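You operate a simulated robot arm through the tools that you are given. There is no shell and no other tool. Be economical: measure what you need, move in short steps, check, and stop when the job is done.

The job below is to be done with a simulated two-armed robot. You get a single attempt, and the scene is never put back.

## Task
Put the fetch ticket's kit on the blue mat to thaw.
Fine: set the blue dial tag to the day on the day card and shut the freezer.

The check looks at the end state, three seconds after you hand in, the way a careful person would. Anything else that was tipped, shoved, dropped, spilled or broken makes it a failure.

## Robot
Two 6-joint arms with two-finger parallel grippers on one trunk, on a base that drives. Base frame: it is fixed to the floor where the robot stands at the start and does not move with it; the origin is under the middle of the robot, x ahead of it, y to its left, z up; the surface under the hand at the start is at about z = 840. Readings come in mm, degrees, newtons and seconds.
The left shoulder is at the start at [50, 170, 1110], the right one opposite. Each reaches about 1092 mm from its shoulder. Places, roughly: blue dial tag [1200, 400, 900]; blue mat [1400, 300, 900]; day card [600, -300, 600]; freezer dial [500, -300, 200]; freezer lid [1000, -200, 800]; yellow dial tag [1300, 600, 900]. Payload 1.57 kg a hand.
The TCP of each hand is the grasp point between the finger pads, 30 mm short of the fingertips. In the tool frame z runs along the fingers and y along their closing line. Largest opening 80 mm; finger width 17, thickness 12; the body of the gripper, 40 by 82 mm, starts 80 mm behind the TCP.
Orientation is that of the tool frame in the base frame, as a unit quaternion [w, x, y, z]. With the fingers straight down and closing along the base's y, the tool's x points along the base's -x, its y along +y and its z along -z.

## Interface
- The arms move only by the tool arm_command. It takes "left_commands", "right_commands" or both (then of equal length, played together; a hand with none holds still); each is a list of rows, each a list of 3 entries, a list of its own where there are three numbers: the shift along the tool's x, y, z in mm, then the turn, a rotation vector about the tool's x, y, z in degrees, then the opening, from 0 (shut) to 1 (fully open). In form: [[[dx, dy, dz], [ax, ay, az], claw], ...]. A call has 1 to 8 rows; each row shifts and turns the commanded pose from where the row before left it, along the tool's axes as they then stand. A row lasts 0.2 s, in which the tool goes at most 50 mm and 8.6 degrees; a call with a longer step from one row to the next is refused whole, and so is a gripper value outside its range. Where a pose cannot be reached the arm comes as near as it can. A force on the tool above 40 N (or 10 N above the force at the start of the call, whichever is more), or a blocked arm, ends the call early, and 0.2 s more pass. The fingers move at their own pace (about 45 mm/s each) and stop on an object; they squeeze with about 27 N. The grip force told is the motor's: it shows also when the fingers shut on nothing. Time passes only in rows, and 0.2 s behind the last, so rows that do not move let the fingers close. The reply holds the time, the measured pose of the TCP, the force on the tool along the base axes, the opening and the grip force, in the units named above and with some noise, with the torque about the TCP (base axes, N m) and any sound that the robot's microphone picked up.
- Cameras (640 x 400 px; columns grow to the right, rows downward): "scene" is now at [47.1, -21.5, 1688.8]; the picture's right is [-0.20, -0.98, 0.00], its down [-0.61, 0.12, -0.78] and it looks along [0.77, -0.16, -0.62] (base axes); focal length 295 px, centre (320, 200). "left" rides on the left gripper at [72, 7, -122] in its tool frame; the picture's right is [-0.09, 1.00, 0.00], its down [-0.84, -0.08, -0.54] and it looks along [-0.54, -0.05, 0.84] (tool axes); focal length 238 px, centre (320, 200). "right" rides on the right gripper at [72, -7, -122] in its tool frame; the picture's right is [0.09, 1.00, 0.00], its down [-0.84, 0.08, -0.54] and it looks along [-0.54, 0.05, 0.84] (tool axes); focal length 238 px, centre (320, 200). There is no depth. A picture from a camera that has moved, and an enlarged one, comes with that camera's place and axes in the base frame and with its lens. The place of the scene camera against the robot may be out by one fixed shift of up to 12 mm in any direction.
- snapshot(camera): a new picture of that camera. The clock stands still meanwhile.
- raise_lower(by): slides the trunk up (or, below 0, down) by that many mm; the arms and the scene camera ride with it, the base frame stays. It gives what a move gives, with no picture.
- drive_base(legs): drives the robot by 1 to 6 legs, each [ahead, left, turn to the left] in mm, mm and degrees, along the robot's own axes; the way and the turn of a leg run together, so that a leg with both is an arc; at most 1500 mm and 180 degrees a leg. The arms and the cameras ride along, it lands a little off, and it stops where it bumps. It gives what a move gives.
- pan_tilt(pan, tilt): turns the head with the scene camera to pan (to the left, within 86 degrees either way) and tilt (down, from -29 to 69), counted from straight ahead of the robot. It gives what a move gives.
- close_up(camera, box): a new picture of the part [left, top, right, bottom] of that camera's present view, enlarged. The clock stands still meanwhile.
- hand_in(): hands the job in; it is judged then, once.

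Go step by step. Nothing tells you exact positions but the pictures and the camera data: compare them with the known pose of the tool, close in by small moves and look again before you grip or let go. The budget is 120 turns and 108 pictures, counting those below and the enlarged ones. Unless the task says otherwise, let go and move clear before handing in, and close with one line.

The tools are called as a command line: name --argument value ..., lists and objects as JSON in quotes. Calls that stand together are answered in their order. arm_command: Moves the arms, as the interface text tells. Its arguments: {"type":"object","properties":{"left_commands":{"type":"array","items":{"type":"array"}},"right_commands":{"type":"array","items":{"type":"array"}}},"required":[]} The other tools are called the same way: raise_lower (by) slides the trunk up or down; drive_base (legs) drives the base; pan_tilt (pan, tilt) turns the head that bears the scene camera; snapshot (camera) takes a picture; close_up (camera, box) takes an enlarged picture of a part of a camera's view; hand_in () hands the job in.

At the start:

```text
t: 0.0
left_eef_pos: [650.6, 251.7, 999.7]
left_tool_rot: [0.001, 0.0, 1.0, -0.001]
left_force: [0.2, 0.3, -0.2]
left_moment: [0.03, 0.0, 0.02]
left_gripper_width: 79.9
left_finger_force: 0.0
right_eef_pos: [725.0, -328.0, 999.9]
right_tool_rot: [0.0, 0.0, 1.0, 0.0]
right_force: [0.3, 0.2, 0.2]
right_moment: [0.02, -0.04, 0.0]
right_gripper_width: 80.1
right_finger_force: 0.0
trunk travel left (down, up): [-725.0, 245.0]
robot x, y, heading: [-0.1, 0.9, -0.1]
head pan, tilt: [-11.5, 38.4]
```

scene: 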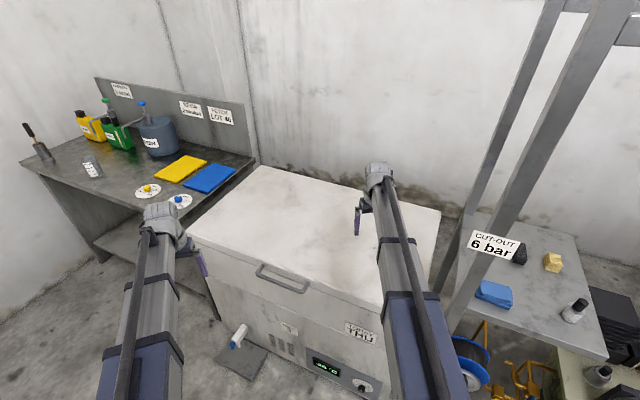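
right: 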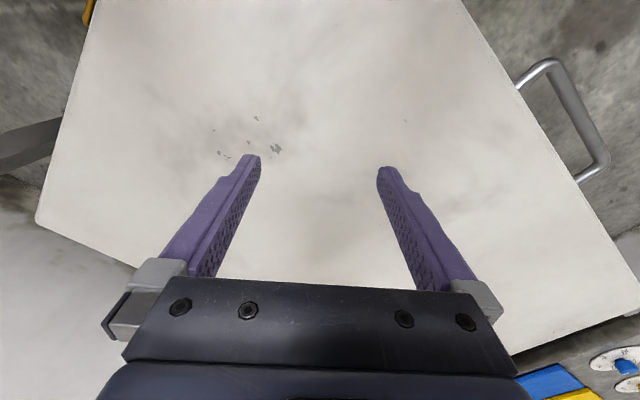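
left: 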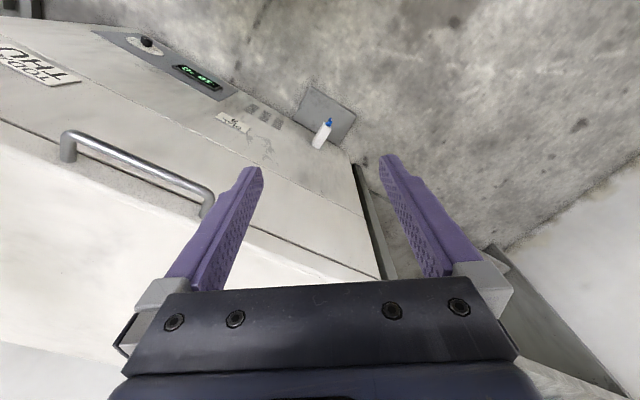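

I see a chest freezer ahead with a lid handle, a bench on the left with mats and dial tags, and notes on the walls. I'll read the labels first.

close_up --camera "scene" --box '[80, 70, 260, 220]'

close_up --camera "scene" --box '[210, 300, 400, 400]'

close_up --camera "scene" --box '[440, 210, 640, 400]'

```text
2.67 times, centred on (170, 145) of scene
camera zoom: at [47.1, -21.5, 1688.8], right [-0.2, -0.98, 0.0], down [-0.61, 0.12, -0.78], along [0.77, -0.16, -0.62], focal length 786 px, centre (720, 347)
```

zoom: 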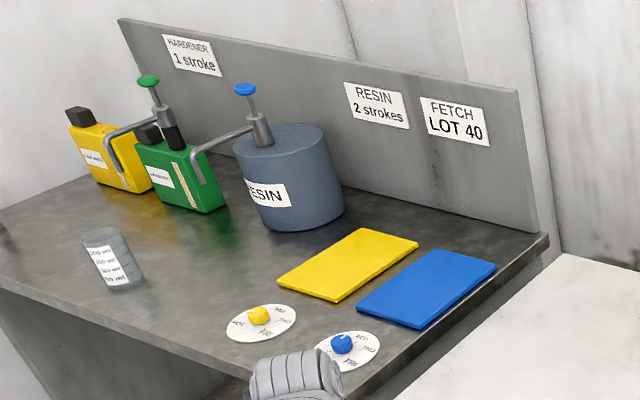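

```text
3.37 times, centred on (305, 350) of scene
camera zoom: at [47.1, -21.5, 1688.8], right [-0.2, -0.98, 0.0], down [-0.61, 0.12, -0.78], along [0.77, -0.16, -0.62], focal length 993 px, centre (370, -305)
```

zoom: 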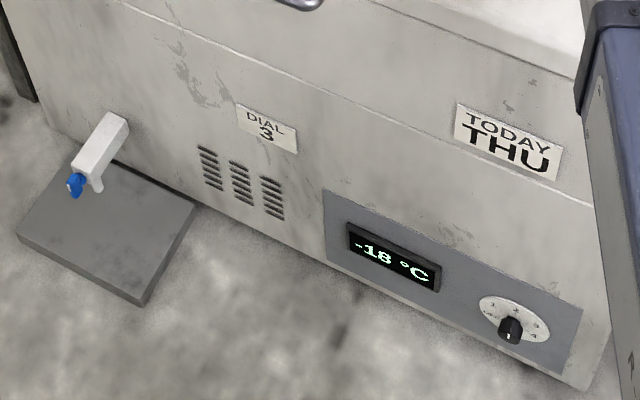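

```text
2.11 times, centred on (540, 305) of scene
camera zoom: at [47.1, -21.5, 1688.8], right [-0.2, -0.98, 0.0], down [-0.61, 0.12, -0.78], along [0.77, -0.16, -0.62], focal length 620 px, centre (-143, -21)
```

zoom: 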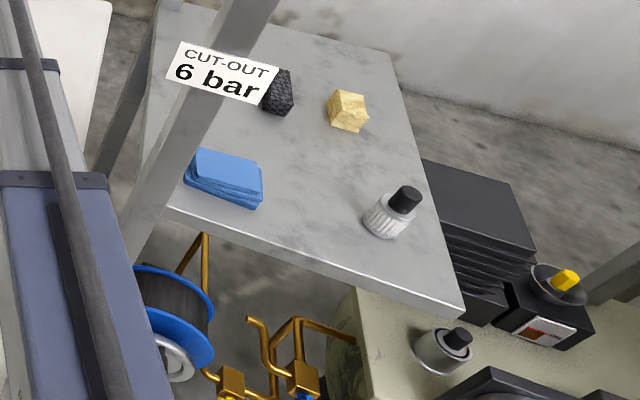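

Fetch ticket: LOT 40. Today: THU. The freezer appears turned about 30° to the right of me, so I'll turn to face it squarely and shift left.

drive_base --legs '[[0, 0, -30], [0, 330, 0]]'

pan_tilt --pan 0 --tilt 45

snapshot --camera "scene"

snapshot --camera "right"

```text
t: 1.5
left_eef_pos: [696.0, 18.6, 999.0]
left_tool_rot: [0.001, 0.17, 0.985, -0.001]
left_force: [0.2, -0.7, 0.7]
left_moment: [0.01, 0.0, -0.01]
left_gripper_width: 79.8
left_finger_force: 0.1
right_eef_pos: [583.1, -543.9, 999.2]
right_tool_rot: [0.004, 0.174, 0.985, 0.005]
right_force: [4.0, 2.8, -2.1]
right_moment: [-0.41, 0.28, -0.31]
right_gripper_width: 80.2
right_finger_force: 0.1
trunk travel left (down, up): [-725.0, 245.0]
robot x, y, heading: [1.2, -0.9, -19.4]
head pan, tilt: [-11.5, 38.4]
stopped in leg 1: the force on the tool passed its limit at 109 N (the readings are from after the stop); the commanded pose is now the measured one
```

```text
t: 2.2
left_eef_pos: [697.8, 19.3, 999.6]
left_tool_rot: [0.001, 0.17, 0.985, -0.001]
left_force: [0.6, -0.4, -0.1]
left_moment: [0.0, -0.01, -0.03]
left_gripper_width: 79.8
left_finger_force: 0.0
right_eef_pos: [582.9, -543.9, 1000.1]
right_tool_rot: [0.002, 0.175, 0.984, 0.006]
right_force: [5.3, 5.2, -3.0]
right_moment: [-0.7, 0.47, -0.5]
right_gripper_width: 80.1
right_finger_force: 0.0
trunk travel left (down, up): [-725.0, 245.0]
robot x, y, heading: [0.1, 0.8, -19.4]
head pan, tilt: [0.0, 45.0]
```

```text
101 pictures are left
camera scene: at [42.8, -17.7, 1679.1], right [-0.34, -0.94, 0.0], down [-0.67, 0.24, -0.71], along [0.67, -0.24, -0.71], focal length 295 px, centre (320, 200)
```

scene: 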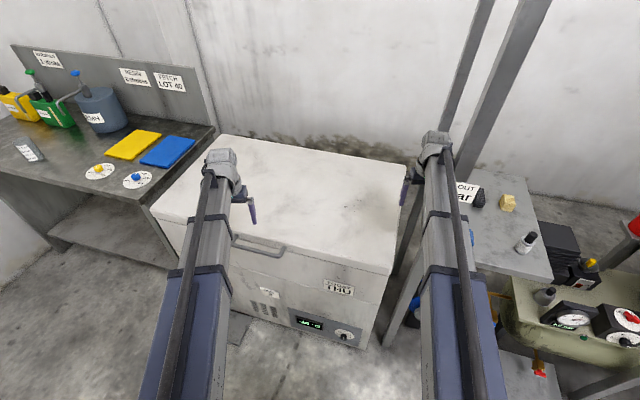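

```text
100 pictures are left
camera right: at [512.7, -525.8, 1121.6], right [0.26, 0.97, 0.01], down [0.81, -0.22, 0.55], along [0.53, -0.13, -0.84], focal length 238 px, centre (320, 200)
```

right: 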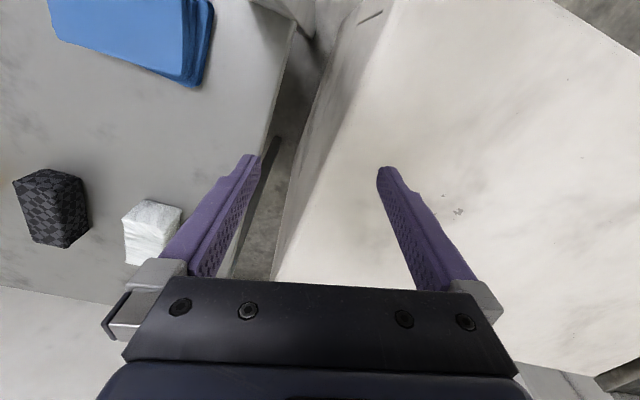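

The right arm bumped the frame post. I'll back the turn off, shift left first, and then turn.

drive_base --legs '[[0, 0, 7], [0, 330, 0], [0, 0, -17]]'

snapshot --camera "scene"

```text
t: 5.9
left_eef_pos: [760.5, 217.4, 1000.1]
left_tool_rot: [0.001, 0.254, 0.967, -0.001]
left_force: [0.5, 0.0, -0.1]
left_moment: [0.0, -0.04, 0.01]
left_gripper_width: 80.3
left_finger_force: 0.2
right_eef_pos: [549.8, -316.5, 999.9]
right_tool_rot: [0.003, 0.259, 0.966, 0.006]
right_force: [0.0, -0.8, 0.5]
right_moment: [-0.01, 0.02, -0.01]
right_gripper_width: 80.0
right_finger_force: 0.1
trunk travel left (down, up): [-725.0, 245.0]
robot x, y, heading: [69.8, 320.8, -29.4]
head pan, tilt: [0.0, 45.0]
```

```text
99 pictures are left
camera scene: at [108.8, 294.1, 1679.2], right [-0.49, -0.87, 0.0], down [-0.62, 0.35, -0.71], along [0.62, -0.35, -0.71], focal length 295 px, centre (320, 200)
```

scene: 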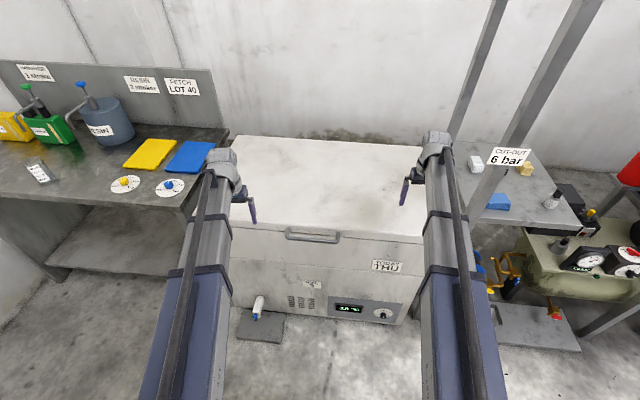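

Now squared up to the freezer. I'll look closely at the handle and lid.

close_up --camera "scene" --box '[230, 200, 430, 325]'

snapshot --camera "left"

snapshot --camera "right"

```text
3.20 times, centred on (330, 262) of scene
camera zoom: at [108.8, 294.1, 1679.2], right [-0.49, -0.87, 0.0], down [-0.62, 0.35, -0.71], along [0.62, -0.35, -0.71], focal length 943 px, centre (288, 0)
```

zoom: 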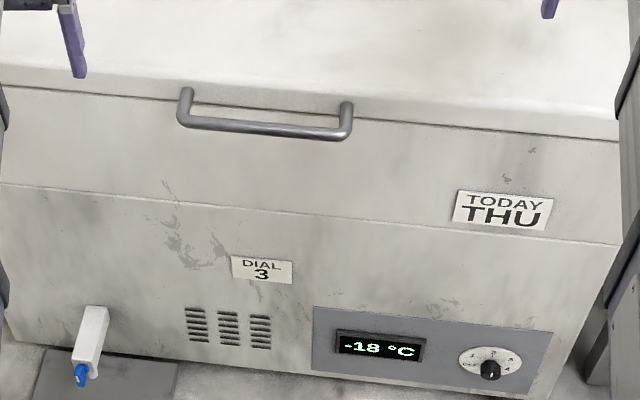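

```text
97 pictures are left
camera left: at [699.2, 261.6, 1121.0], right [0.57, 0.82, 0.0], down [0.69, -0.48, 0.54], along [0.45, -0.31, -0.84], focal length 238 px, centre (320, 200)
```

left: 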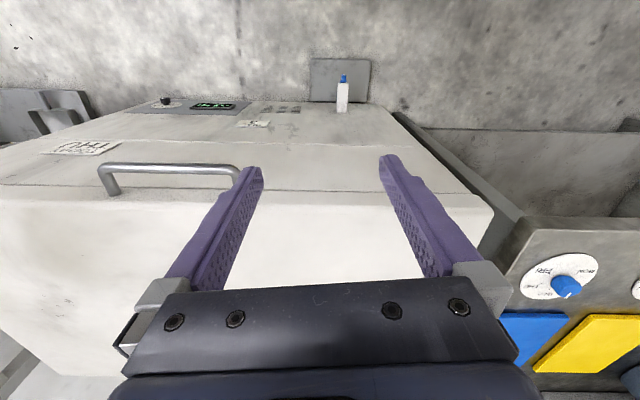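

```text
96 pictures are left
camera right: at [484.4, -287.1, 1121.7], right [0.42, 0.91, 0.01], down [0.76, -0.36, 0.55], along [0.5, -0.22, -0.84], focal length 238 px, centre (320, 200)
```

right: 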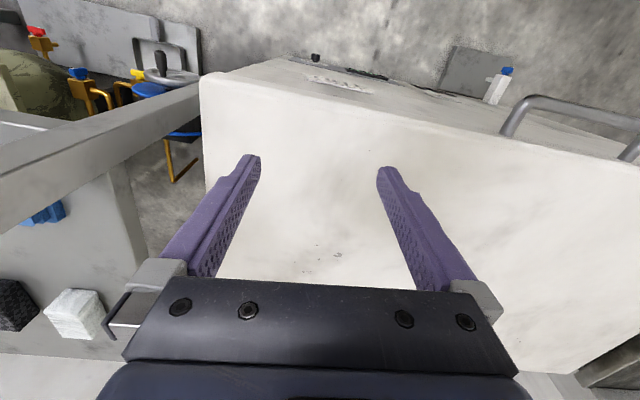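

The freezer is turned about 6° further than I am. I'll align and move a little more to the left.

drive_base --legs '[[0, 60, -6.5]]'

snapshot --camera "scene"

```text
t: 6.9
left_eef_pos: [777.1, 192.6, 999.4]
left_tool_rot: [0.0, 0.309, 0.951, -0.001]
left_force: [1.1, 0.6, -0.7]
left_moment: [-0.04, -0.01, 0.02]
left_gripper_width: 79.9
left_finger_force: 0.1
right_eef_pos: [507.7, -315.8, 1000.5]
right_tool_rot: [0.003, 0.313, 0.95, 0.005]
right_force: [0.5, -0.2, -0.1]
right_moment: [-0.02, 0.03, -0.03]
right_gripper_width: 80.1
right_finger_force: 0.0
trunk travel left (down, up): [-725.0, 245.0]
robot x, y, heading: [102.3, 366.8, -35.9]
head pan, tilt: [0.0, 45.0]
```

```text
95 pictures are left
camera scene: at [139.9, 342.5, 1679.2], right [-0.59, -0.81, 0.0], down [-0.57, 0.41, -0.71], along [0.57, -0.42, -0.71], focal length 295 px, centre (320, 200)
```

scene: 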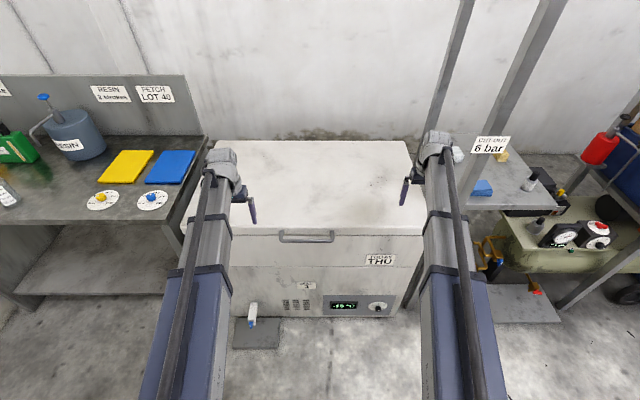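

Aligned; the handle bar centre is about 702 ahead, 48 left, z 811 in the robot's frame. I'll reorient the right hand to approach it from the front with the jaws vertical.

arm_command --right_commands '[[[0, 0, 0], [0, 0, -8.5], 1], [[0, 0, 0], [0, 0, -8.5], 1], [[0, 0, 0], [0, 0, -8.5], 1], [[0, 0, 0], [0, 0, -8.5], 1], [[0, 0, 0], [0, 0, -8.5], 1], [[0, 0, 0], [0, 0, -8.5], 1], [[0, 0, 0], [0, 0, -8.5], 1], [[0, 0, 0], [0, 0, -8.5], 1]]'

arm_command --right_commands '[[[0, 0, 0], [0, 0, -8.5], 1], [[0, 0, 0], [0, 0, -8.5], 1], [[0, 0, 0], [0, 0, -5], 1], [[0, 45, 0], [0, 0, 0], 1], [[0, 45, 0], [0, 0, 0], 1], [[0, 45, 0], [0, 0, 0], 1], [[0, 45, 0], [0, 0, 0], 1]]'

```text
t: 8.7
left_eef_pos: [775.9, 190.2, 999.2]
left_tool_rot: [0.0, 0.309, 0.951, -0.002]
left_force: [0.4, 0.0, -0.2]
left_moment: [0.0, 0.01, 0.03]
left_gripper_width: 80.1
left_finger_force: 0.1
right_eef_pos: [506.6, -317.5, 999.2]
right_tool_rot: [0.006, -0.273, 0.962, 0.002]
right_force: [0.1, 0.3, 0.1]
right_moment: [-0.01, 0.0, -0.01]
right_gripper_width: 80.1
right_finger_force: 0.1
trunk travel left (down, up): [-725.0, 245.0]
robot x, y, heading: [102.4, 372.6, -36.0]
head pan, tilt: [0.0, 45.0]
```

```text
t: 10.3
left_eef_pos: [776.1, 191.8, 1000.6]
left_tool_rot: [0.001, 0.309, 0.951, -0.002]
left_force: [-0.3, 0.6, -0.6]
left_moment: [0.0, -0.01, -0.02]
left_gripper_width: 79.9
left_finger_force: 0.0
right_eef_pos: [363.2, -208.6, 999.5]
right_tool_rot: [0.007, -0.45, 0.893, 0.0]
right_force: [-1.3, -0.3, -0.4]
right_moment: [0.0, 0.01, 0.01]
right_gripper_width: 80.0
right_finger_force: 0.1
trunk travel left (down, up): [-725.0, 245.0]
robot x, y, heading: [102.8, 373.1, -35.7]
head pan, tilt: [0.0, 45.0]
```

arm_command --right_commands '[[[0, 0, 0], [8.5, 0, 0], 1], [[0, 0, 0], [8.5, 0, 0], 1], [[0, 0, 0], [8.5, 0, 0], 1], [[0, 0, 0], [8.5, 0, 0], 1], [[0, 0, 0], [8.5, 0, 0], 1], [[0, 0, 0], [8.5, 0, 0], 1], [[0, 0, 0], [8.5, 0, 0], 1], [[0, 0, 0], [8.5, 0, 0], 1]]'

snapshot --camera "scene"

```text
t: 12.1
left_eef_pos: [776.6, 190.5, 1000.5]
left_tool_rot: [0.0, 0.309, 0.951, 0.0]
left_force: [-0.2, 0.0, 0.3]
left_moment: [0.0, 0.0, 0.0]
left_gripper_width: 80.1
left_finger_force: 0.1
right_eef_pos: [402.4, -277.3, 1137.3]
right_tool_rot: [0.257, -0.37, 0.741, -0.499]
right_force: [1.0, -0.6, -0.3]
right_moment: [0.01, 0.01, -0.01]
right_gripper_width: 80.0
right_finger_force: 0.0
right hand out of reach, approached as far as the arm can: row 1, 2, 3, 4, 5, 6, 7, 8
trunk travel left (down, up): [-725.0, 245.0]
robot x, y, heading: [104.0, 370.8, -35.9]
head pan, tilt: [0.0, 45.0]
```

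```text
94 pictures are left
camera scene: at [138.6, 340.7, 1679.1], right [-0.59, -0.81, 0.0], down [-0.57, 0.41, -0.71], along [0.57, -0.41, -0.71], focal length 295 px, centre (320, 200)
```

scene: 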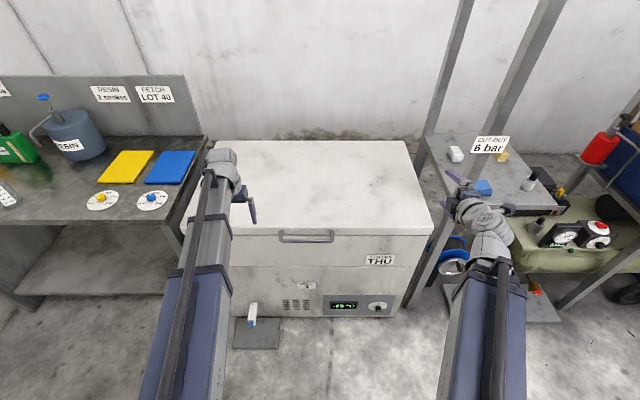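

The pose was partly out of reach because the wrist is too close to the shoulder, though the orientation is right. I'll move the hand left with small steps and check.

arm_command --right_commands '[[[-45, 0, 0], [0, 0, 0], 1], [[-45, 0, 0], [0, 0, 0], 1]]'

```text
t: 12.7
left_eef_pos: [776.1, 190.7, 999.6]
left_tool_rot: [0.001, 0.309, 0.951, -0.001]
left_force: [-0.5, -0.4, -0.2]
left_moment: [-0.03, -0.01, 0.03]
left_gripper_width: 80.0
left_finger_force: 0.2
right_eef_pos: [472.7, -228.0, 1138.0]
right_tool_rot: [0.257, -0.37, 0.741, -0.498]
right_force: [-0.7, 0.3, -0.1]
right_moment: [0.0, 0.0, 0.02]
right_gripper_width: 80.1
right_finger_force: 0.1
right hand out of reach, approached as far as the arm can: row 1, 2
trunk travel left (down, up): [-725.0, 245.0]
robot x, y, heading: [104.7, 372.4, -35.9]
head pan, tilt: [0.0, 45.0]
```

arm_command --right_commands '[[[-46, 0, 0], [0, 0, 0], 1], [[-46, 0, 0], [0, 0, 0], 1], [[-46, 0, 0], [0, 0, 0], 1], [[-46, 0, 0], [0, 0, 0], 1], [[-46, 0, 0], [0, 0, 0], 1], [[-46, 0, 0], [0, 0, 0], 1]]'

snapshot --camera "scene"

```text
t: 14.1
left_eef_pos: [777.5, 191.3, 999.8]
left_tool_rot: [0.001, 0.309, 0.951, -0.001]
left_force: [-0.6, -0.2, 0.0]
left_moment: [0.0, -0.01, -0.03]
left_gripper_width: 79.9
left_finger_force: 0.0
right_eef_pos: [645.2, -13.0, 1139.8]
right_tool_rot: [0.258, -0.37, 0.74, -0.499]
right_force: [0.9, -0.1, -0.3]
right_moment: [0.01, 0.01, 0.0]
right_gripper_width: 79.9
right_finger_force: 0.1
right hand out of reach, approached as far as the arm can: row 1, 2, 6
trunk travel left (down, up): [-725.0, 245.0]
robot x, y, heading: [101.6, 371.9, -36.0]
head pan, tilt: [0.0, 45.0]
```

```text
93 pictures are left
camera scene: at [139.1, 341.3, 1679.1], right [-0.59, -0.81, 0.0], down [-0.57, 0.41, -0.71], along [0.57, -0.42, -0.71], focal length 295 px, centre (320, 200)
```

scene: 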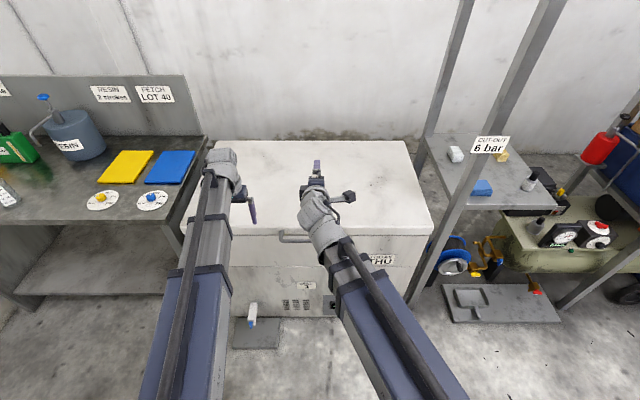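

arm_command --right_commands '[[[-6, 41, 11], [0, 0, 0], 1], [[-6, 41, 11], [0, 0, 0], 1], [[-6, 41, 11], [0, 0, 0], 1], [[-6, 41, 11], [0, 0, 0], 1], [[-6, 41, 11], [0, 0, 0], 1]]'

snapshot --camera "right"

```text
t: 15.3
left_eef_pos: [776.6, 192.0, 999.9]
left_tool_rot: [0.0, 0.31, 0.951, -0.002]
left_force: [-0.1, 0.5, 0.1]
left_moment: [0.01, -0.03, 0.0]
left_gripper_width: 79.9
left_finger_force: 0.0
right_eef_pos: [646.0, 14.3, 1138.0]
right_tool_rot: [0.256, -0.37, 0.741, -0.498]
right_force: [-0.1, -0.3, 0.2]
right_moment: [-0.04, 0.02, -0.04]
right_gripper_width: 80.0
right_finger_force: 0.1
right hand out of reach, approached as far as the arm can: row 1, 2, 3, 4, 5
trunk travel left (down, up): [-725.0, 245.0]
robot x, y, heading: [100.8, 368.8, -35.9]
head pan, tilt: [0.0, 45.0]
```

```text
92 pictures are left
camera right: at [513.7, 22.8, 1189.1], right [-0.35, 0.15, -0.93], down [0.07, 0.99, 0.14], along [0.94, -0.02, -0.35], focal length 238 px, centre (320, 200)
```

right: 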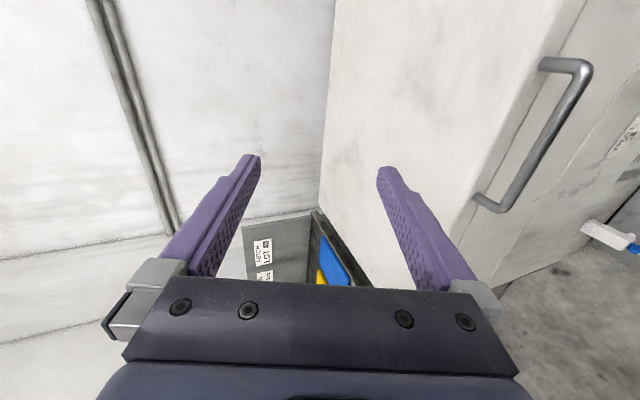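

The fingers-forward pose won't go lower relative to the shoulder, so I'll raise the left hand clear and lower the trunk instead.

arm_command --left_commands '[[[0, 0, -48], [0, 0, 0], 1], [[0, 0, -48], [0, 0, 0], 1], [[0, 0, -48], [0, 0, 0], 1], [[0, 0, -48], [0, 0, 0], 1], [[0, 0, -48], [0, 0, 0], 1], [[0, 0, -48], [0, 0, 0], 1]]'

raise_lower --by -270

snapshot --camera "right"

snapshot --camera "scene"

```text
t: 16.7
left_eef_pos: [776.9, 192.3, 999.3]
left_tool_rot: [0.001, 0.309, 0.951, -0.002]
left_force: [-0.4, 0.0, 0.0]
left_moment: [-0.03, -0.04, -0.01]
left_gripper_width: 80.2
left_finger_force: 0.0
left hand out of reach, approached as far as the arm can: row 1, 2, 3, 4, 5, 6
right_eef_pos: [645.2, 14.1, 1137.5]
right_tool_rot: [0.257, -0.37, 0.741, -0.498]
right_force: [0.3, -0.1, 1.4]
right_moment: [0.0, 0.03, -0.02]
right_gripper_width: 80.0
right_finger_force: 0.1
trunk travel left (down, up): [-725.0, 245.0]
robot x, y, heading: [100.9, 371.1, -36.1]
head pan, tilt: [0.0, 45.0]
```

```text
t: 19.4
left_eef_pos: [776.7, 192.1, 730.3]
left_tool_rot: [0.0, 0.309, 0.951, -0.002]
left_force: [-0.3, 0.6, -0.1]
left_moment: [-0.01, 0.01, 0.01]
left_gripper_width: 80.0
left_finger_force: 0.0
right_eef_pos: [645.2, 15.0, 868.4]
right_tool_rot: [0.256, -0.37, 0.741, -0.499]
right_force: [-1.0, -0.5, 0.7]
right_moment: [0.0, -0.02, 0.02]
right_gripper_width: 80.0
right_finger_force: 0.0
trunk travel left (down, up): [-455.0, 515.0]
robot x, y, heading: [104.4, 371.4, -35.7]
head pan, tilt: [0.0, 45.0]
```

```text
91 pictures are left
camera right: at [513.7, 22.5, 919.1], right [-0.35, 0.15, -0.93], down [0.07, 0.99, 0.14], along [0.94, -0.02, -0.35], focal length 238 px, centre (320, 200)
```

right: 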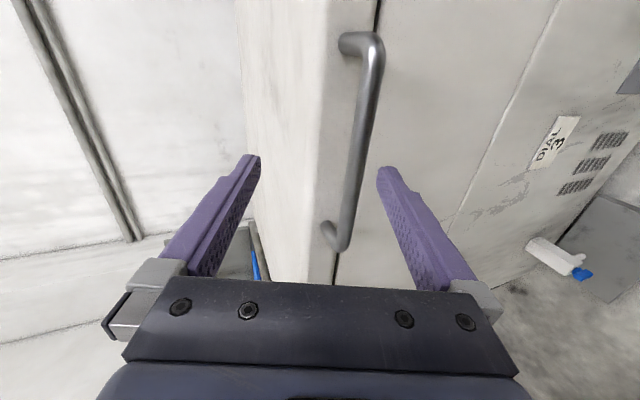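

```text
90 pictures are left
camera scene: at [138.6, 340.8, 1409.2], right [-0.59, -0.81, 0.0], down [-0.57, 0.41, -0.71], along [0.57, -0.41, -0.71], focal length 295 px, centre (320, 200)
```

scene: 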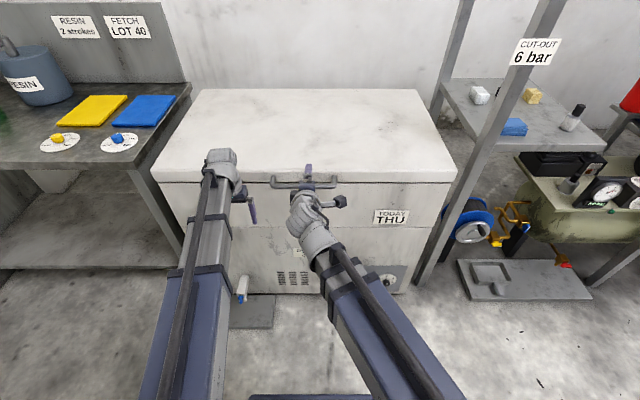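

The right hand is level with the bar; I'll lower the trunk a little more and slide the open jaws over the bar.

raise_lower --by -33

arm_command --right_commands '[[[0, 0, 25], [0, 0, 0], 1], [[0, 0, 18], [0, 0, 0], 1]]'

snapshot --camera "right"

```text
t: 20.2
left_eef_pos: [776.7, 190.9, 697.3]
left_tool_rot: [0.0, 0.31, 0.951, -0.001]
left_force: [-0.1, 0.0, 0.6]
left_moment: [-0.01, 0.03, 0.03]
left_gripper_width: 80.0
left_finger_force: 0.0
right_eef_pos: [644.9, 13.9, 834.3]
right_tool_rot: [0.258, -0.37, 0.741, -0.498]
right_force: [-0.7, -0.1, 1.3]
right_moment: [0.02, 0.02, 0.0]
right_gripper_width: 80.0
right_finger_force: 0.0
trunk travel left (down, up): [-422.0, 548.0]
robot x, y, heading: [105.4, 367.4, -36.1]
head pan, tilt: [0.0, 45.0]
```

```text
t: 20.8
left_eef_pos: [776.6, 191.2, 697.5]
left_tool_rot: [0.0, 0.309, 0.951, -0.001]
left_force: [-0.5, -0.3, 0.6]
left_moment: [0.02, -0.01, 0.01]
left_gripper_width: 80.0
left_finger_force: 0.1
right_eef_pos: [677.4, -9.9, 835.4]
right_tool_rot: [0.256, -0.37, 0.742, -0.498]
right_force: [0.4, 0.0, 0.0]
right_moment: [0.01, -0.04, 0.0]
right_gripper_width: 80.0
right_finger_force: 0.0
right hand out of reach, approached as far as the arm can: row 1, 2
trunk travel left (down, up): [-422.0, 548.0]
robot x, y, heading: [101.5, 369.1, -36.2]
head pan, tilt: [0.0, 45.0]
```

```text
89 pictures are left
camera right: at [546.1, -1.5, 885.9], right [-0.35, 0.16, -0.92], down [0.07, 0.99, 0.14], along [0.94, -0.02, -0.35], focal length 238 px, centre (320, 200)
```

right: 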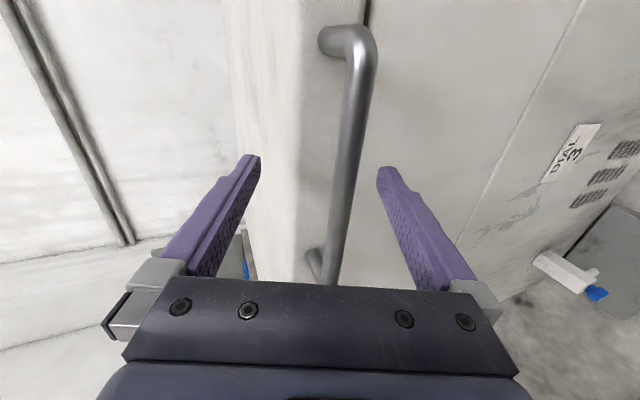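

raise_lower --by -21

arm_command --right_commands '[[[0, 0, 0], [0, 0, 0], 0.5], [[0, 0, 0], [0, 0, 0], 0.4], [[0, 0, 0], [0, 0, 0], 0.4]]'

snapshot --camera "right"

```text
t: 21.5
left_eef_pos: [776.5, 191.1, 675.1]
left_tool_rot: [0.001, 0.309, 0.951, -0.002]
left_force: [-0.3, -0.2, 0.3]
left_moment: [-0.02, -0.01, 0.03]
left_gripper_width: 79.9
left_finger_force: 0.0
right_eef_pos: [676.7, -9.4, 813.4]
right_tool_rot: [0.256, -0.371, 0.742, -0.497]
right_force: [0.9, -0.5, 0.2]
right_moment: [-0.01, -0.01, 0.0]
right_gripper_width: 80.0
right_finger_force: 0.0
trunk travel left (down, up): [-401.0, 569.0]
robot x, y, heading: [99.4, 369.9, -36.1]
head pan, tilt: [0.0, 45.0]
```

```text
t: 22.3
left_eef_pos: [776.7, 191.6, 675.1]
left_tool_rot: [0.001, 0.309, 0.951, -0.002]
left_force: [-0.9, 0.3, -0.9]
left_moment: [0.01, 0.01, -0.02]
left_gripper_width: 80.2
left_finger_force: 0.1
right_eef_pos: [677.2, -8.0, 813.9]
right_tool_rot: [0.257, -0.37, 0.741, -0.498]
right_force: [-0.1, -0.1, -0.1]
right_moment: [0.04, 0.0, 0.01]
right_gripper_width: 32.0
right_finger_force: 0.1
trunk travel left (down, up): [-401.0, 569.0]
robot x, y, heading: [102.3, 368.3, -36.0]
head pan, tilt: [0.0, 45.0]
```

```text
88 pictures are left
camera right: at [545.9, -1.2, 865.0], right [-0.35, 0.16, -0.92], down [0.07, 0.99, 0.14], along [0.94, -0.02, -0.35], focal length 238 px, centre (320, 200)
```

right: 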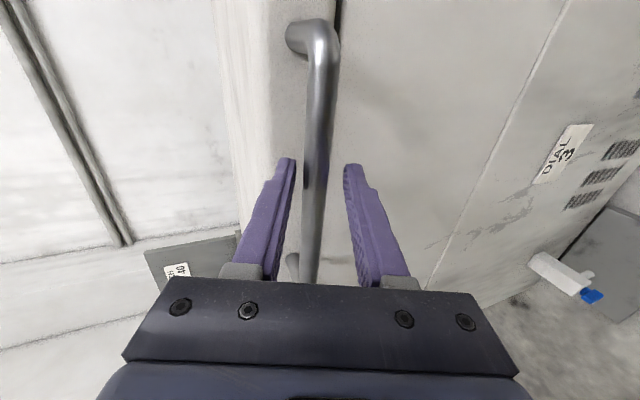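

The bar is between the fingers. I'll close loosely as a hook and raise the trunk slightly to test the lid.

arm_command --right_commands '[[[0, 0, 0], [0, 0, 0], 0.3], [[0, 0, 0], [0, 0, 0], 0.3]]'

raise_lower --by 50

snapshot --camera "scene"

```text
t: 22.9
left_eef_pos: [776.8, 191.4, 675.3]
left_tool_rot: [0.001, 0.309, 0.951, -0.001]
left_force: [-0.5, 0.7, -0.6]
left_moment: [-0.01, 0.01, -0.01]
left_gripper_width: 80.1
left_finger_force: 0.0
right_eef_pos: [676.2, -8.5, 812.1]
right_tool_rot: [0.257, -0.37, 0.742, -0.497]
right_force: [0.1, -0.6, 0.2]
right_moment: [0.04, -0.01, 0.0]
right_gripper_width: 24.0
right_finger_force: 0.0
trunk travel left (down, up): [-401.0, 569.0]
robot x, y, heading: [100.2, 373.7, -36.0]
head pan, tilt: [0.0, 45.0]
```

```text
t: 23.8
left_eef_pos: [776.1, 191.5, 725.5]
left_tool_rot: [0.0, 0.309, 0.951, -0.001]
left_force: [0.1, -0.3, 0.0]
left_moment: [-0.02, 0.0, 0.0]
left_gripper_width: 80.1
left_finger_force: 0.0
right_eef_pos: [676.8, -9.2, 863.4]
right_tool_rot: [0.256, -0.37, 0.741, -0.499]
right_force: [0.4, -0.1, 0.3]
right_moment: [-0.02, 0.01, 0.05]
right_gripper_width: 24.0
right_finger_force: 0.1
trunk travel left (down, up): [-451.0, 519.0]
robot x, y, heading: [104.9, 368.6, -35.9]
head pan, tilt: [0.0, 45.0]
```

```text
87 pictures are left
camera scene: at [138.7, 340.7, 1405.2], right [-0.59, -0.81, 0.0], down [-0.57, 0.41, -0.71], along [0.57, -0.41, -0.71], focal length 295 px, centre (320, 200)
```

scene: 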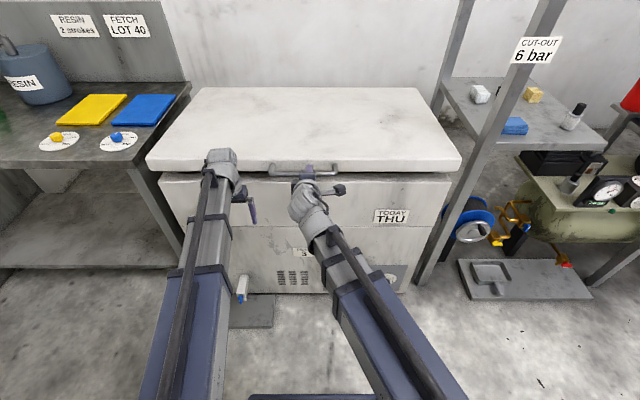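

The lid lifts with almost no load. I'll continue up the arc, alternating trunk raise and forward moves.

raise_lower --by 60

arm_command --right_commands '[[[0, -5, 13], [0, 0, 0], 0.3]]'

raise_lower --by 60

arm_command --right_commands '[[[0, -7, 17], [0, 0, 0], 0.3]]'

snapshot --camera "right"

```text
t: 24.8
left_eef_pos: [776.6, 191.3, 784.4]
left_tool_rot: [0.001, 0.309, 0.951, -0.001]
left_force: [-0.7, -1.1, 0.6]
left_moment: [0.01, -0.01, 0.0]
left_gripper_width: 80.2
left_finger_force: 0.0
right_eef_pos: [676.9, -8.5, 924.2]
right_tool_rot: [0.256, -0.37, 0.741, -0.498]
right_force: [-1.0, -0.5, -0.2]
right_moment: [-0.03, 0.0, -0.01]
right_gripper_width: 23.9
right_finger_force: 0.0
trunk travel left (down, up): [-511.0, 459.0]
robot x, y, heading: [101.6, 368.1, -35.7]
head pan, tilt: [0.0, 45.0]
```

```text
t: 25.2
left_eef_pos: [777.4, 191.3, 786.0]
left_tool_rot: [0.001, 0.309, 0.951, -0.001]
left_force: [0.5, 0.0, -1.2]
left_moment: [-0.01, 0.04, 0.0]
left_gripper_width: 80.1
left_finger_force: 0.2
right_eef_pos: [689.5, -17.2, 924.3]
right_tool_rot: [0.256, -0.369, 0.742, -0.497]
right_force: [0.7, 0.5, -2.4]
right_moment: [-0.02, 0.01, -0.02]
right_gripper_width: 24.9
right_finger_force: 0.6
trunk travel left (down, up): [-511.0, 459.0]
robot x, y, heading: [101.3, 370.6, -36.0]
head pan, tilt: [0.0, 45.0]
```

```text
t: 26.2
left_eef_pos: [775.9, 191.7, 846.2]
left_tool_rot: [0.001, 0.31, 0.951, -0.002]
left_force: [-0.3, -0.8, 0.4]
left_moment: [0.01, 0.03, -0.01]
left_gripper_width: 80.1
left_finger_force: 0.0
right_eef_pos: [689.8, -17.3, 984.3]
right_tool_rot: [0.257, -0.37, 0.741, -0.498]
right_force: [-0.6, 0.3, 0.4]
right_moment: [-0.01, 0.03, 0.01]
right_gripper_width: 24.0
right_finger_force: 0.1
trunk travel left (down, up): [-571.0, 399.0]
robot x, y, heading: [103.7, 367.2, -35.9]
head pan, tilt: [0.0, 45.0]
```

```text
t: 26.6
left_eef_pos: [776.4, 191.2, 845.8]
left_tool_rot: [0.0, 0.309, 0.951, -0.001]
left_force: [-0.1, -0.3, -0.4]
left_moment: [-0.01, 0.03, 0.02]
left_gripper_width: 80.3
left_finger_force: 0.1
right_eef_pos: [704.2, -30.1, 984.0]
right_tool_rot: [0.257, -0.37, 0.741, -0.498]
right_force: [0.1, 0.2, -1.5]
right_moment: [0.0, -0.01, 0.0]
right_gripper_width: 24.8
right_finger_force: 0.1
trunk travel left (down, up): [-571.0, 399.0]
robot x, y, heading: [101.7, 368.8, -35.8]
head pan, tilt: [0.0, 45.0]
```

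```text
86 pictures are left
camera right: at [573.3, -21.7, 1034.9], right [-0.35, 0.15, -0.93], down [0.07, 0.99, 0.14], along [0.94, -0.02, -0.35], focal length 238 px, centre (320, 200)
```

right: 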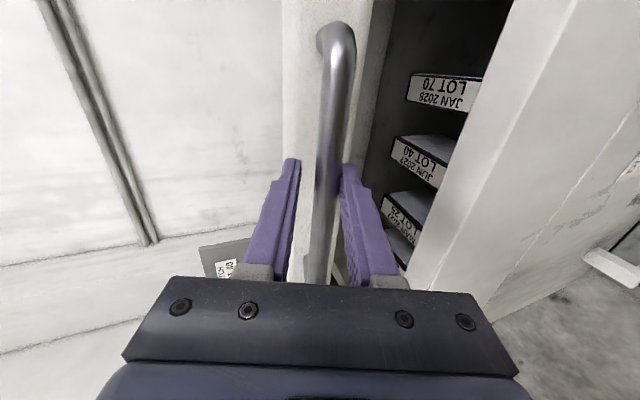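

LOT labels are visible inside on stacked kits. I'll keep opening.

raise_lower --by 55

arm_command --right_commands '[[[0, -9, 22], [0, 0, 0], 0.3]]'

raise_lower --by 55

arm_command --right_commands '[[[0, -12, 28], [-4, 0, 0], 0.3]]'

raise_lower --by 50

arm_command --right_commands '[[[0, -14, 33], [-4, 0, 0], 0.3]]'

snapshot --camera "right"

snapshot --camera "scene"

```text
t: 27.6
left_eef_pos: [776.8, 190.8, 900.9]
left_tool_rot: [0.001, 0.309, 0.951, -0.001]
left_force: [-0.5, 0.3, -0.4]
left_moment: [-0.01, 0.02, -0.01]
left_gripper_width: 80.1
left_finger_force: 0.0
right_eef_pos: [703.8, -29.5, 1038.6]
right_tool_rot: [0.256, -0.37, 0.741, -0.499]
right_force: [-0.4, 0.3, 0.9]
right_moment: [0.0, 0.0, -0.02]
right_gripper_width: 24.1
right_finger_force: 0.0
trunk travel left (down, up): [-626.0, 344.0]
robot x, y, heading: [104.0, 370.8, -35.8]
head pan, tilt: [0.0, 45.0]
```

```text
t: 28.0
left_eef_pos: [776.6, 191.9, 900.7]
left_tool_rot: [0.0, 0.309, 0.951, -0.001]
left_force: [0.1, 0.0, 0.0]
left_moment: [-0.01, -0.03, 0.01]
left_gripper_width: 79.9
left_finger_force: 0.0
right_eef_pos: [724.0, -43.5, 1038.9]
right_tool_rot: [0.257, -0.37, 0.741, -0.498]
right_force: [0.3, 0.4, -0.9]
right_moment: [-0.01, 0.0, 0.0]
right_gripper_width: 24.8
right_finger_force: 0.4
trunk travel left (down, up): [-626.0, 344.0]
robot x, y, heading: [101.2, 371.7, -36.0]
head pan, tilt: [0.0, 45.0]
```

```text
t: 28.9
left_eef_pos: [777.3, 192.0, 956.2]
left_tool_rot: [0.002, 0.309, 0.951, -0.001]
left_force: [0.1, 0.6, -0.1]
left_moment: [-0.02, 0.02, 0.0]
left_gripper_width: 80.1
left_finger_force: 0.0
right_eef_pos: [722.2, -42.5, 1094.7]
right_tool_rot: [0.257, -0.37, 0.741, -0.498]
right_force: [0.0, -0.2, 0.0]
right_moment: [-0.01, 0.01, -0.01]
right_gripper_width: 24.0
right_finger_force: 0.1
trunk travel left (down, up): [-681.0, 289.0]
robot x, y, heading: [99.5, 368.4, -35.9]
head pan, tilt: [0.0, 45.0]
```

```text
t: 29.3
left_eef_pos: [777.7, 191.8, 955.2]
left_tool_rot: [0.001, 0.309, 0.951, -0.001]
left_force: [0.9, -0.2, -1.2]
left_moment: [0.02, 0.05, 0.02]
left_gripper_width: 80.0
left_finger_force: 0.0
right_eef_pos: [750.4, -61.7, 1079.9]
right_tool_rot: [0.243, -0.378, 0.757, -0.473]
right_force: [0.4, 0.7, 0.5]
right_moment: [-0.01, 0.02, -0.02]
right_gripper_width: 23.9
right_finger_force: 0.0
right hand out of reach, approached as far as the arm can: row 1
trunk travel left (down, up): [-681.0, 289.0]
robot x, y, heading: [102.8, 370.1, -36.1]
head pan, tilt: [0.0, 45.0]
```

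```text
t: 30.3
left_eef_pos: [776.1, 191.2, 1005.8]
left_tool_rot: [0.0, 0.309, 0.951, -0.001]
left_force: [0.0, 0.2, -0.3]
left_moment: [0.01, -0.01, -0.02]
left_gripper_width: 79.9
left_finger_force: 0.0
right_eef_pos: [748.1, -61.0, 1131.3]
right_tool_rot: [0.243, -0.378, 0.758, -0.473]
right_force: [-0.9, 0.3, -0.6]
right_moment: [-0.01, -0.01, 0.0]
right_gripper_width: 23.8
right_finger_force: 0.1
trunk travel left (down, up): [-731.0, 239.0]
robot x, y, heading: [103.1, 368.5, -36.1]
head pan, tilt: [0.0, 45.0]
```

```text
t: 30.7
left_eef_pos: [777.2, 191.5, 1004.6]
left_tool_rot: [-0.001, 0.31, 0.951, -0.001]
left_force: [0.2, -0.2, -0.5]
left_moment: [0.02, 0.03, 0.01]
left_gripper_width: 79.9
left_finger_force: 0.0
right_eef_pos: [777.2, -82.4, 1115.8]
right_tool_rot: [0.23, -0.387, 0.773, -0.447]
right_force: [-0.2, 0.4, -0.3]
right_moment: [0.03, 0.01, 0.01]
right_gripper_width: 23.9
right_finger_force: 0.1
right hand out of reach, approached as far as the arm can: row 1
trunk travel left (down, up): [-731.0, 239.0]
robot x, y, heading: [99.7, 366.2, -35.8]
head pan, tilt: [0.0, 45.0]
```

```text
85 pictures are left
camera right: at [651.8, -79.2, 1182.2], right [-0.44, 0.23, -0.87], down [0.09, 0.97, 0.21], along [0.89, 0.02, -0.45], focal length 238 px, centre (320, 200)
```

right: 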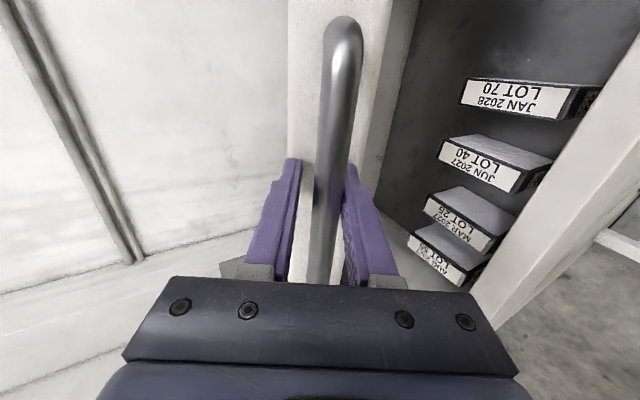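

```text
84 pictures are left
camera scene: at [139.7, 340.0, 1685.1], right [-0.59, -0.81, 0.0], down [-0.57, 0.42, -0.71], along [0.57, -0.41, -0.71], focal length 295 px, centre (320, 200)
```

scene: 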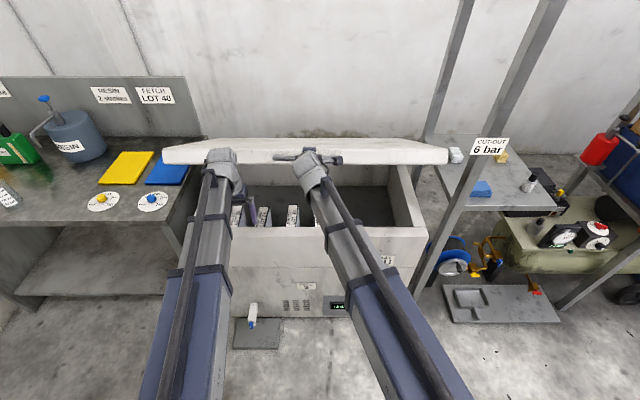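

Lid is at about 30°. I'll test what freedom the right arm has upward and forward from here.

arm_command --right_commands '[[[0, -20, 20], [0, 0, 0], 0.3], [[0, -20, 20], [0, 0, 0], 0.3], [[0, -20, 20], [0, 0, 0], 0.3]]'

```text
t: 31.0
left_eef_pos: [774.4, 193.7, 1007.6]
left_tool_rot: [0.002, 0.309, 0.951, -0.001]
left_force: [-0.2, 0.2, 0.4]
left_moment: [0.01, 0.02, 0.01]
left_gripper_width: 80.0
left_finger_force: 0.1
right_eef_pos: [777.6, -84.3, 1118.5]
right_tool_rot: [0.231, -0.387, 0.773, -0.446]
right_force: [-21.4, 13.7, 14.7]
right_moment: [0.34, 0.4, -0.07]
right_gripper_width: 22.4
right_finger_force: 0.2
right hand out of reach, approached as far as the arm can: row 1
trunk travel left (down, up): [-731.0, 239.0]
robot x, y, heading: [101.0, 369.9, -36.0]
head pan, tilt: [0.0, 45.0]
stopped in row 1 (right hand): the force on the tool passed its limit at 51 N (the readings are from after the stop); the commanded pose is now the measured one
```

The tips pressed on the lid face since the hand had got ahead of the arc; raising the trunk will relieve it.

arm_command --right_commands '[[[0, 5, -9], [0, 0, 0], 0.33]]'

raise_lower --by 50

arm_command --right_commands '[[[0, -13, 22], [0, 0, 0], 0.33]]'

raise_lower --by 45

snapshot --camera "right"

```text
t: 31.4
left_eef_pos: [778.7, 190.6, 1005.6]
left_tool_rot: [0.0, 0.309, 0.951, -0.002]
left_force: [0.3, 0.8, -0.4]
left_moment: [0.01, 0.01, 0.01]
left_gripper_width: 79.7
left_finger_force: 0.1
right_eef_pos: [776.6, -83.0, 1116.0]
right_tool_rot: [0.231, -0.387, 0.774, -0.445]
right_force: [0.4, 0.3, -0.2]
right_moment: [0.0, -0.01, 0.02]
right_gripper_width: 26.3
right_finger_force: 0.0
trunk travel left (down, up): [-731.0, 239.0]
robot x, y, heading: [106.6, 369.4, -36.0]
head pan, tilt: [0.0, 45.0]
```

```text
t: 32.3
left_eef_pos: [776.9, 190.8, 1057.1]
left_tool_rot: [0.002, 0.309, 0.951, -0.001]
left_force: [0.6, -0.1, 0.4]
left_moment: [0.01, 0.03, -0.03]
left_gripper_width: 80.1
left_finger_force: 0.1
right_eef_pos: [776.6, -81.1, 1166.3]
right_tool_rot: [0.231, -0.387, 0.774, -0.446]
right_force: [0.1, -0.4, -0.2]
right_moment: [-0.01, -0.01, 0.0]
right_gripper_width: 26.5
right_finger_force: 0.0
trunk travel left (down, up): [-781.0, 189.0]
robot x, y, heading: [101.4, 371.1, -35.6]
head pan, tilt: [0.0, 45.0]
```

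```text
t: 32.7
left_eef_pos: [778.0, 191.0, 1055.6]
left_tool_rot: [0.001, 0.309, 0.951, -0.001]
left_force: [-0.3, 0.1, 0.4]
left_moment: [0.01, 0.02, 0.0]
left_gripper_width: 80.1
left_finger_force: 0.1
right_eef_pos: [797.6, -96.5, 1166.0]
right_tool_rot: [0.231, -0.388, 0.773, -0.445]
right_force: [2.0, 0.6, -3.9]
right_moment: [-0.04, -0.02, -0.05]
right_gripper_width: 26.8
right_finger_force: 0.5
trunk travel left (down, up): [-781.0, 189.0]
robot x, y, heading: [102.9, 371.0, -35.8]
head pan, tilt: [0.0, 45.0]
```

```text
t: 33.6
left_eef_pos: [776.5, 190.8, 1099.6]
left_tool_rot: [0.001, 0.309, 0.951, -0.001]
left_force: [0.6, 0.3, -0.3]
left_moment: [0.05, 0.04, -0.01]
left_gripper_width: 80.1
left_finger_force: 0.2
right_eef_pos: [796.0, -96.7, 1211.3]
right_tool_rot: [0.231, -0.387, 0.774, -0.445]
right_force: [-0.4, 0.1, 0.7]
right_moment: [0.01, 0.02, 0.02]
right_gripper_width: 26.3
right_finger_force: 0.1
trunk travel left (down, up): [-826.0, 144.0]
robot x, y, heading: [105.2, 366.8, -36.2]
head pan, tilt: [0.0, 45.0]
```

```text
83 pictures are left
camera right: at [671.6, -93.6, 1277.6], right [-0.45, 0.23, -0.87], down [0.09, 0.97, 0.21], along [0.89, 0.02, -0.45], focal length 238 px, centre (320, 200)
```

right: 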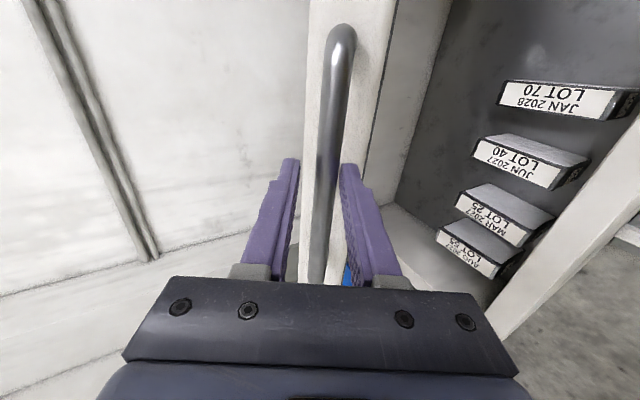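

arm_command --right_commands '[[[0, -20, 34], [0, 0, 0], 0.33]]'

raise_lower --by 45

arm_command --right_commands '[[[0, -23, 40], [0, 0, 0], 0.33]]'

raise_lower --by 45

snapshot --camera "right"

snapshot --camera "scene"

```text
t: 34.0
left_eef_pos: [777.9, 190.5, 1101.2]
left_tool_rot: [0.0, 0.309, 0.951, -0.001]
left_force: [-0.2, 0.2, -0.4]
left_moment: [0.0, -0.01, -0.01]
left_gripper_width: 80.0
left_finger_force: 0.1
right_eef_pos: [830.9, -121.5, 1210.9]
right_tool_rot: [0.232, -0.387, 0.773, -0.446]
right_force: [-0.1, -0.3, -0.9]
right_moment: [0.02, 0.0, 0.02]
right_gripper_width: 26.4
right_finger_force: 0.1
trunk travel left (down, up): [-826.0, 144.0]
robot x, y, heading: [101.9, 365.7, -36.0]
head pan, tilt: [0.0, 45.0]
```

```text
t: 34.9
left_eef_pos: [777.0, 191.5, 1146.5]
left_tool_rot: [0.001, 0.309, 0.951, -0.002]
left_force: [0.4, 0.3, 0.8]
left_moment: [-0.01, -0.02, 0.02]
left_gripper_width: 80.1
left_finger_force: 0.0
right_eef_pos: [827.8, -119.6, 1258.5]
right_tool_rot: [0.232, -0.388, 0.773, -0.446]
right_force: [-0.5, 0.1, 0.6]
right_moment: [-0.02, 0.0, 0.01]
right_gripper_width: 26.5
right_finger_force: 0.0
trunk travel left (down, up): [-871.0, 99.0]
robot x, y, heading: [101.6, 370.4, -36.1]
head pan, tilt: [0.0, 45.0]
```

```text
t: 35.3
left_eef_pos: [778.3, 190.0, 1144.9]
left_tool_rot: [0.0, 0.309, 0.951, -0.001]
left_force: [-0.1, -0.2, 0.7]
left_moment: [0.02, 0.02, 0.0]
left_gripper_width: 80.1
left_finger_force: 0.1
right_eef_pos: [868.9, -150.0, 1255.5]
right_tool_rot: [0.23, -0.386, 0.774, -0.446]
right_force: [-0.3, 0.5, 0.5]
right_moment: [0.06, 0.02, 0.0]
right_gripper_width: 26.3
right_finger_force: 0.1
trunk travel left (down, up): [-871.0, 99.0]
robot x, y, heading: [100.2, 369.6, -35.9]
head pan, tilt: [0.0, 45.0]
```

```text
t: 36.2
left_eef_pos: [776.3, 192.0, 1191.3]
left_tool_rot: [0.0, 0.31, 0.951, -0.001]
left_force: [-0.9, -0.4, -0.4]
left_moment: [0.05, -0.04, 0.0]
left_gripper_width: 79.9
left_finger_force: 0.0
right_eef_pos: [866.8, -148.9, 1302.1]
right_tool_rot: [0.232, -0.387, 0.773, -0.447]
right_force: [-1.3, 0.1, -1.0]
right_moment: [-0.01, -0.05, -0.04]
right_gripper_width: 26.5
right_finger_force: 0.1
trunk travel left (down, up): [-916.0, 54.0]
robot x, y, heading: [103.4, 369.3, -36.0]
head pan, tilt: [0.0, 45.0]
```

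```text
82 pictures are left
camera right: at [741.9, -145.8, 1367.8], right [-0.44, 0.23, -0.87], down [0.09, 0.97, 0.21], along [0.89, 0.02, -0.45], focal length 238 px, centre (320, 200)
```

right: 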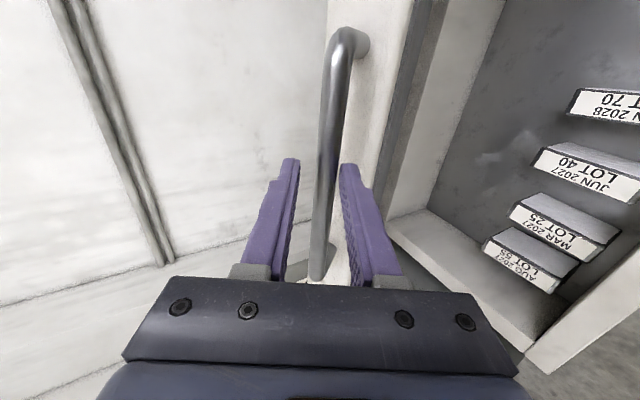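

```text
81 pictures are left
camera scene: at [138.6, 340.8, 1870.2], right [-0.59, -0.81, 0.0], down [-0.57, 0.41, -0.71], along [0.57, -0.41, -0.71], focal length 295 px, centre (320, 200)
```

scene: 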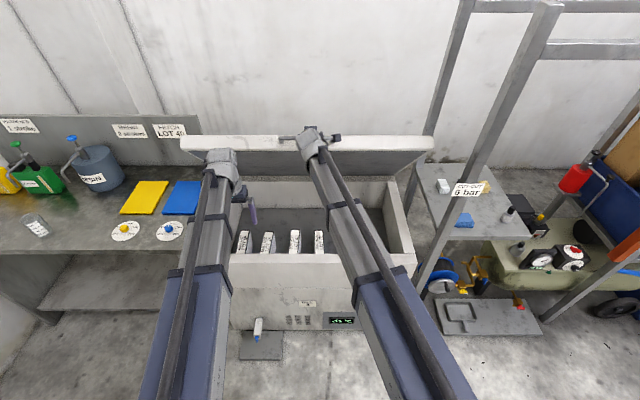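

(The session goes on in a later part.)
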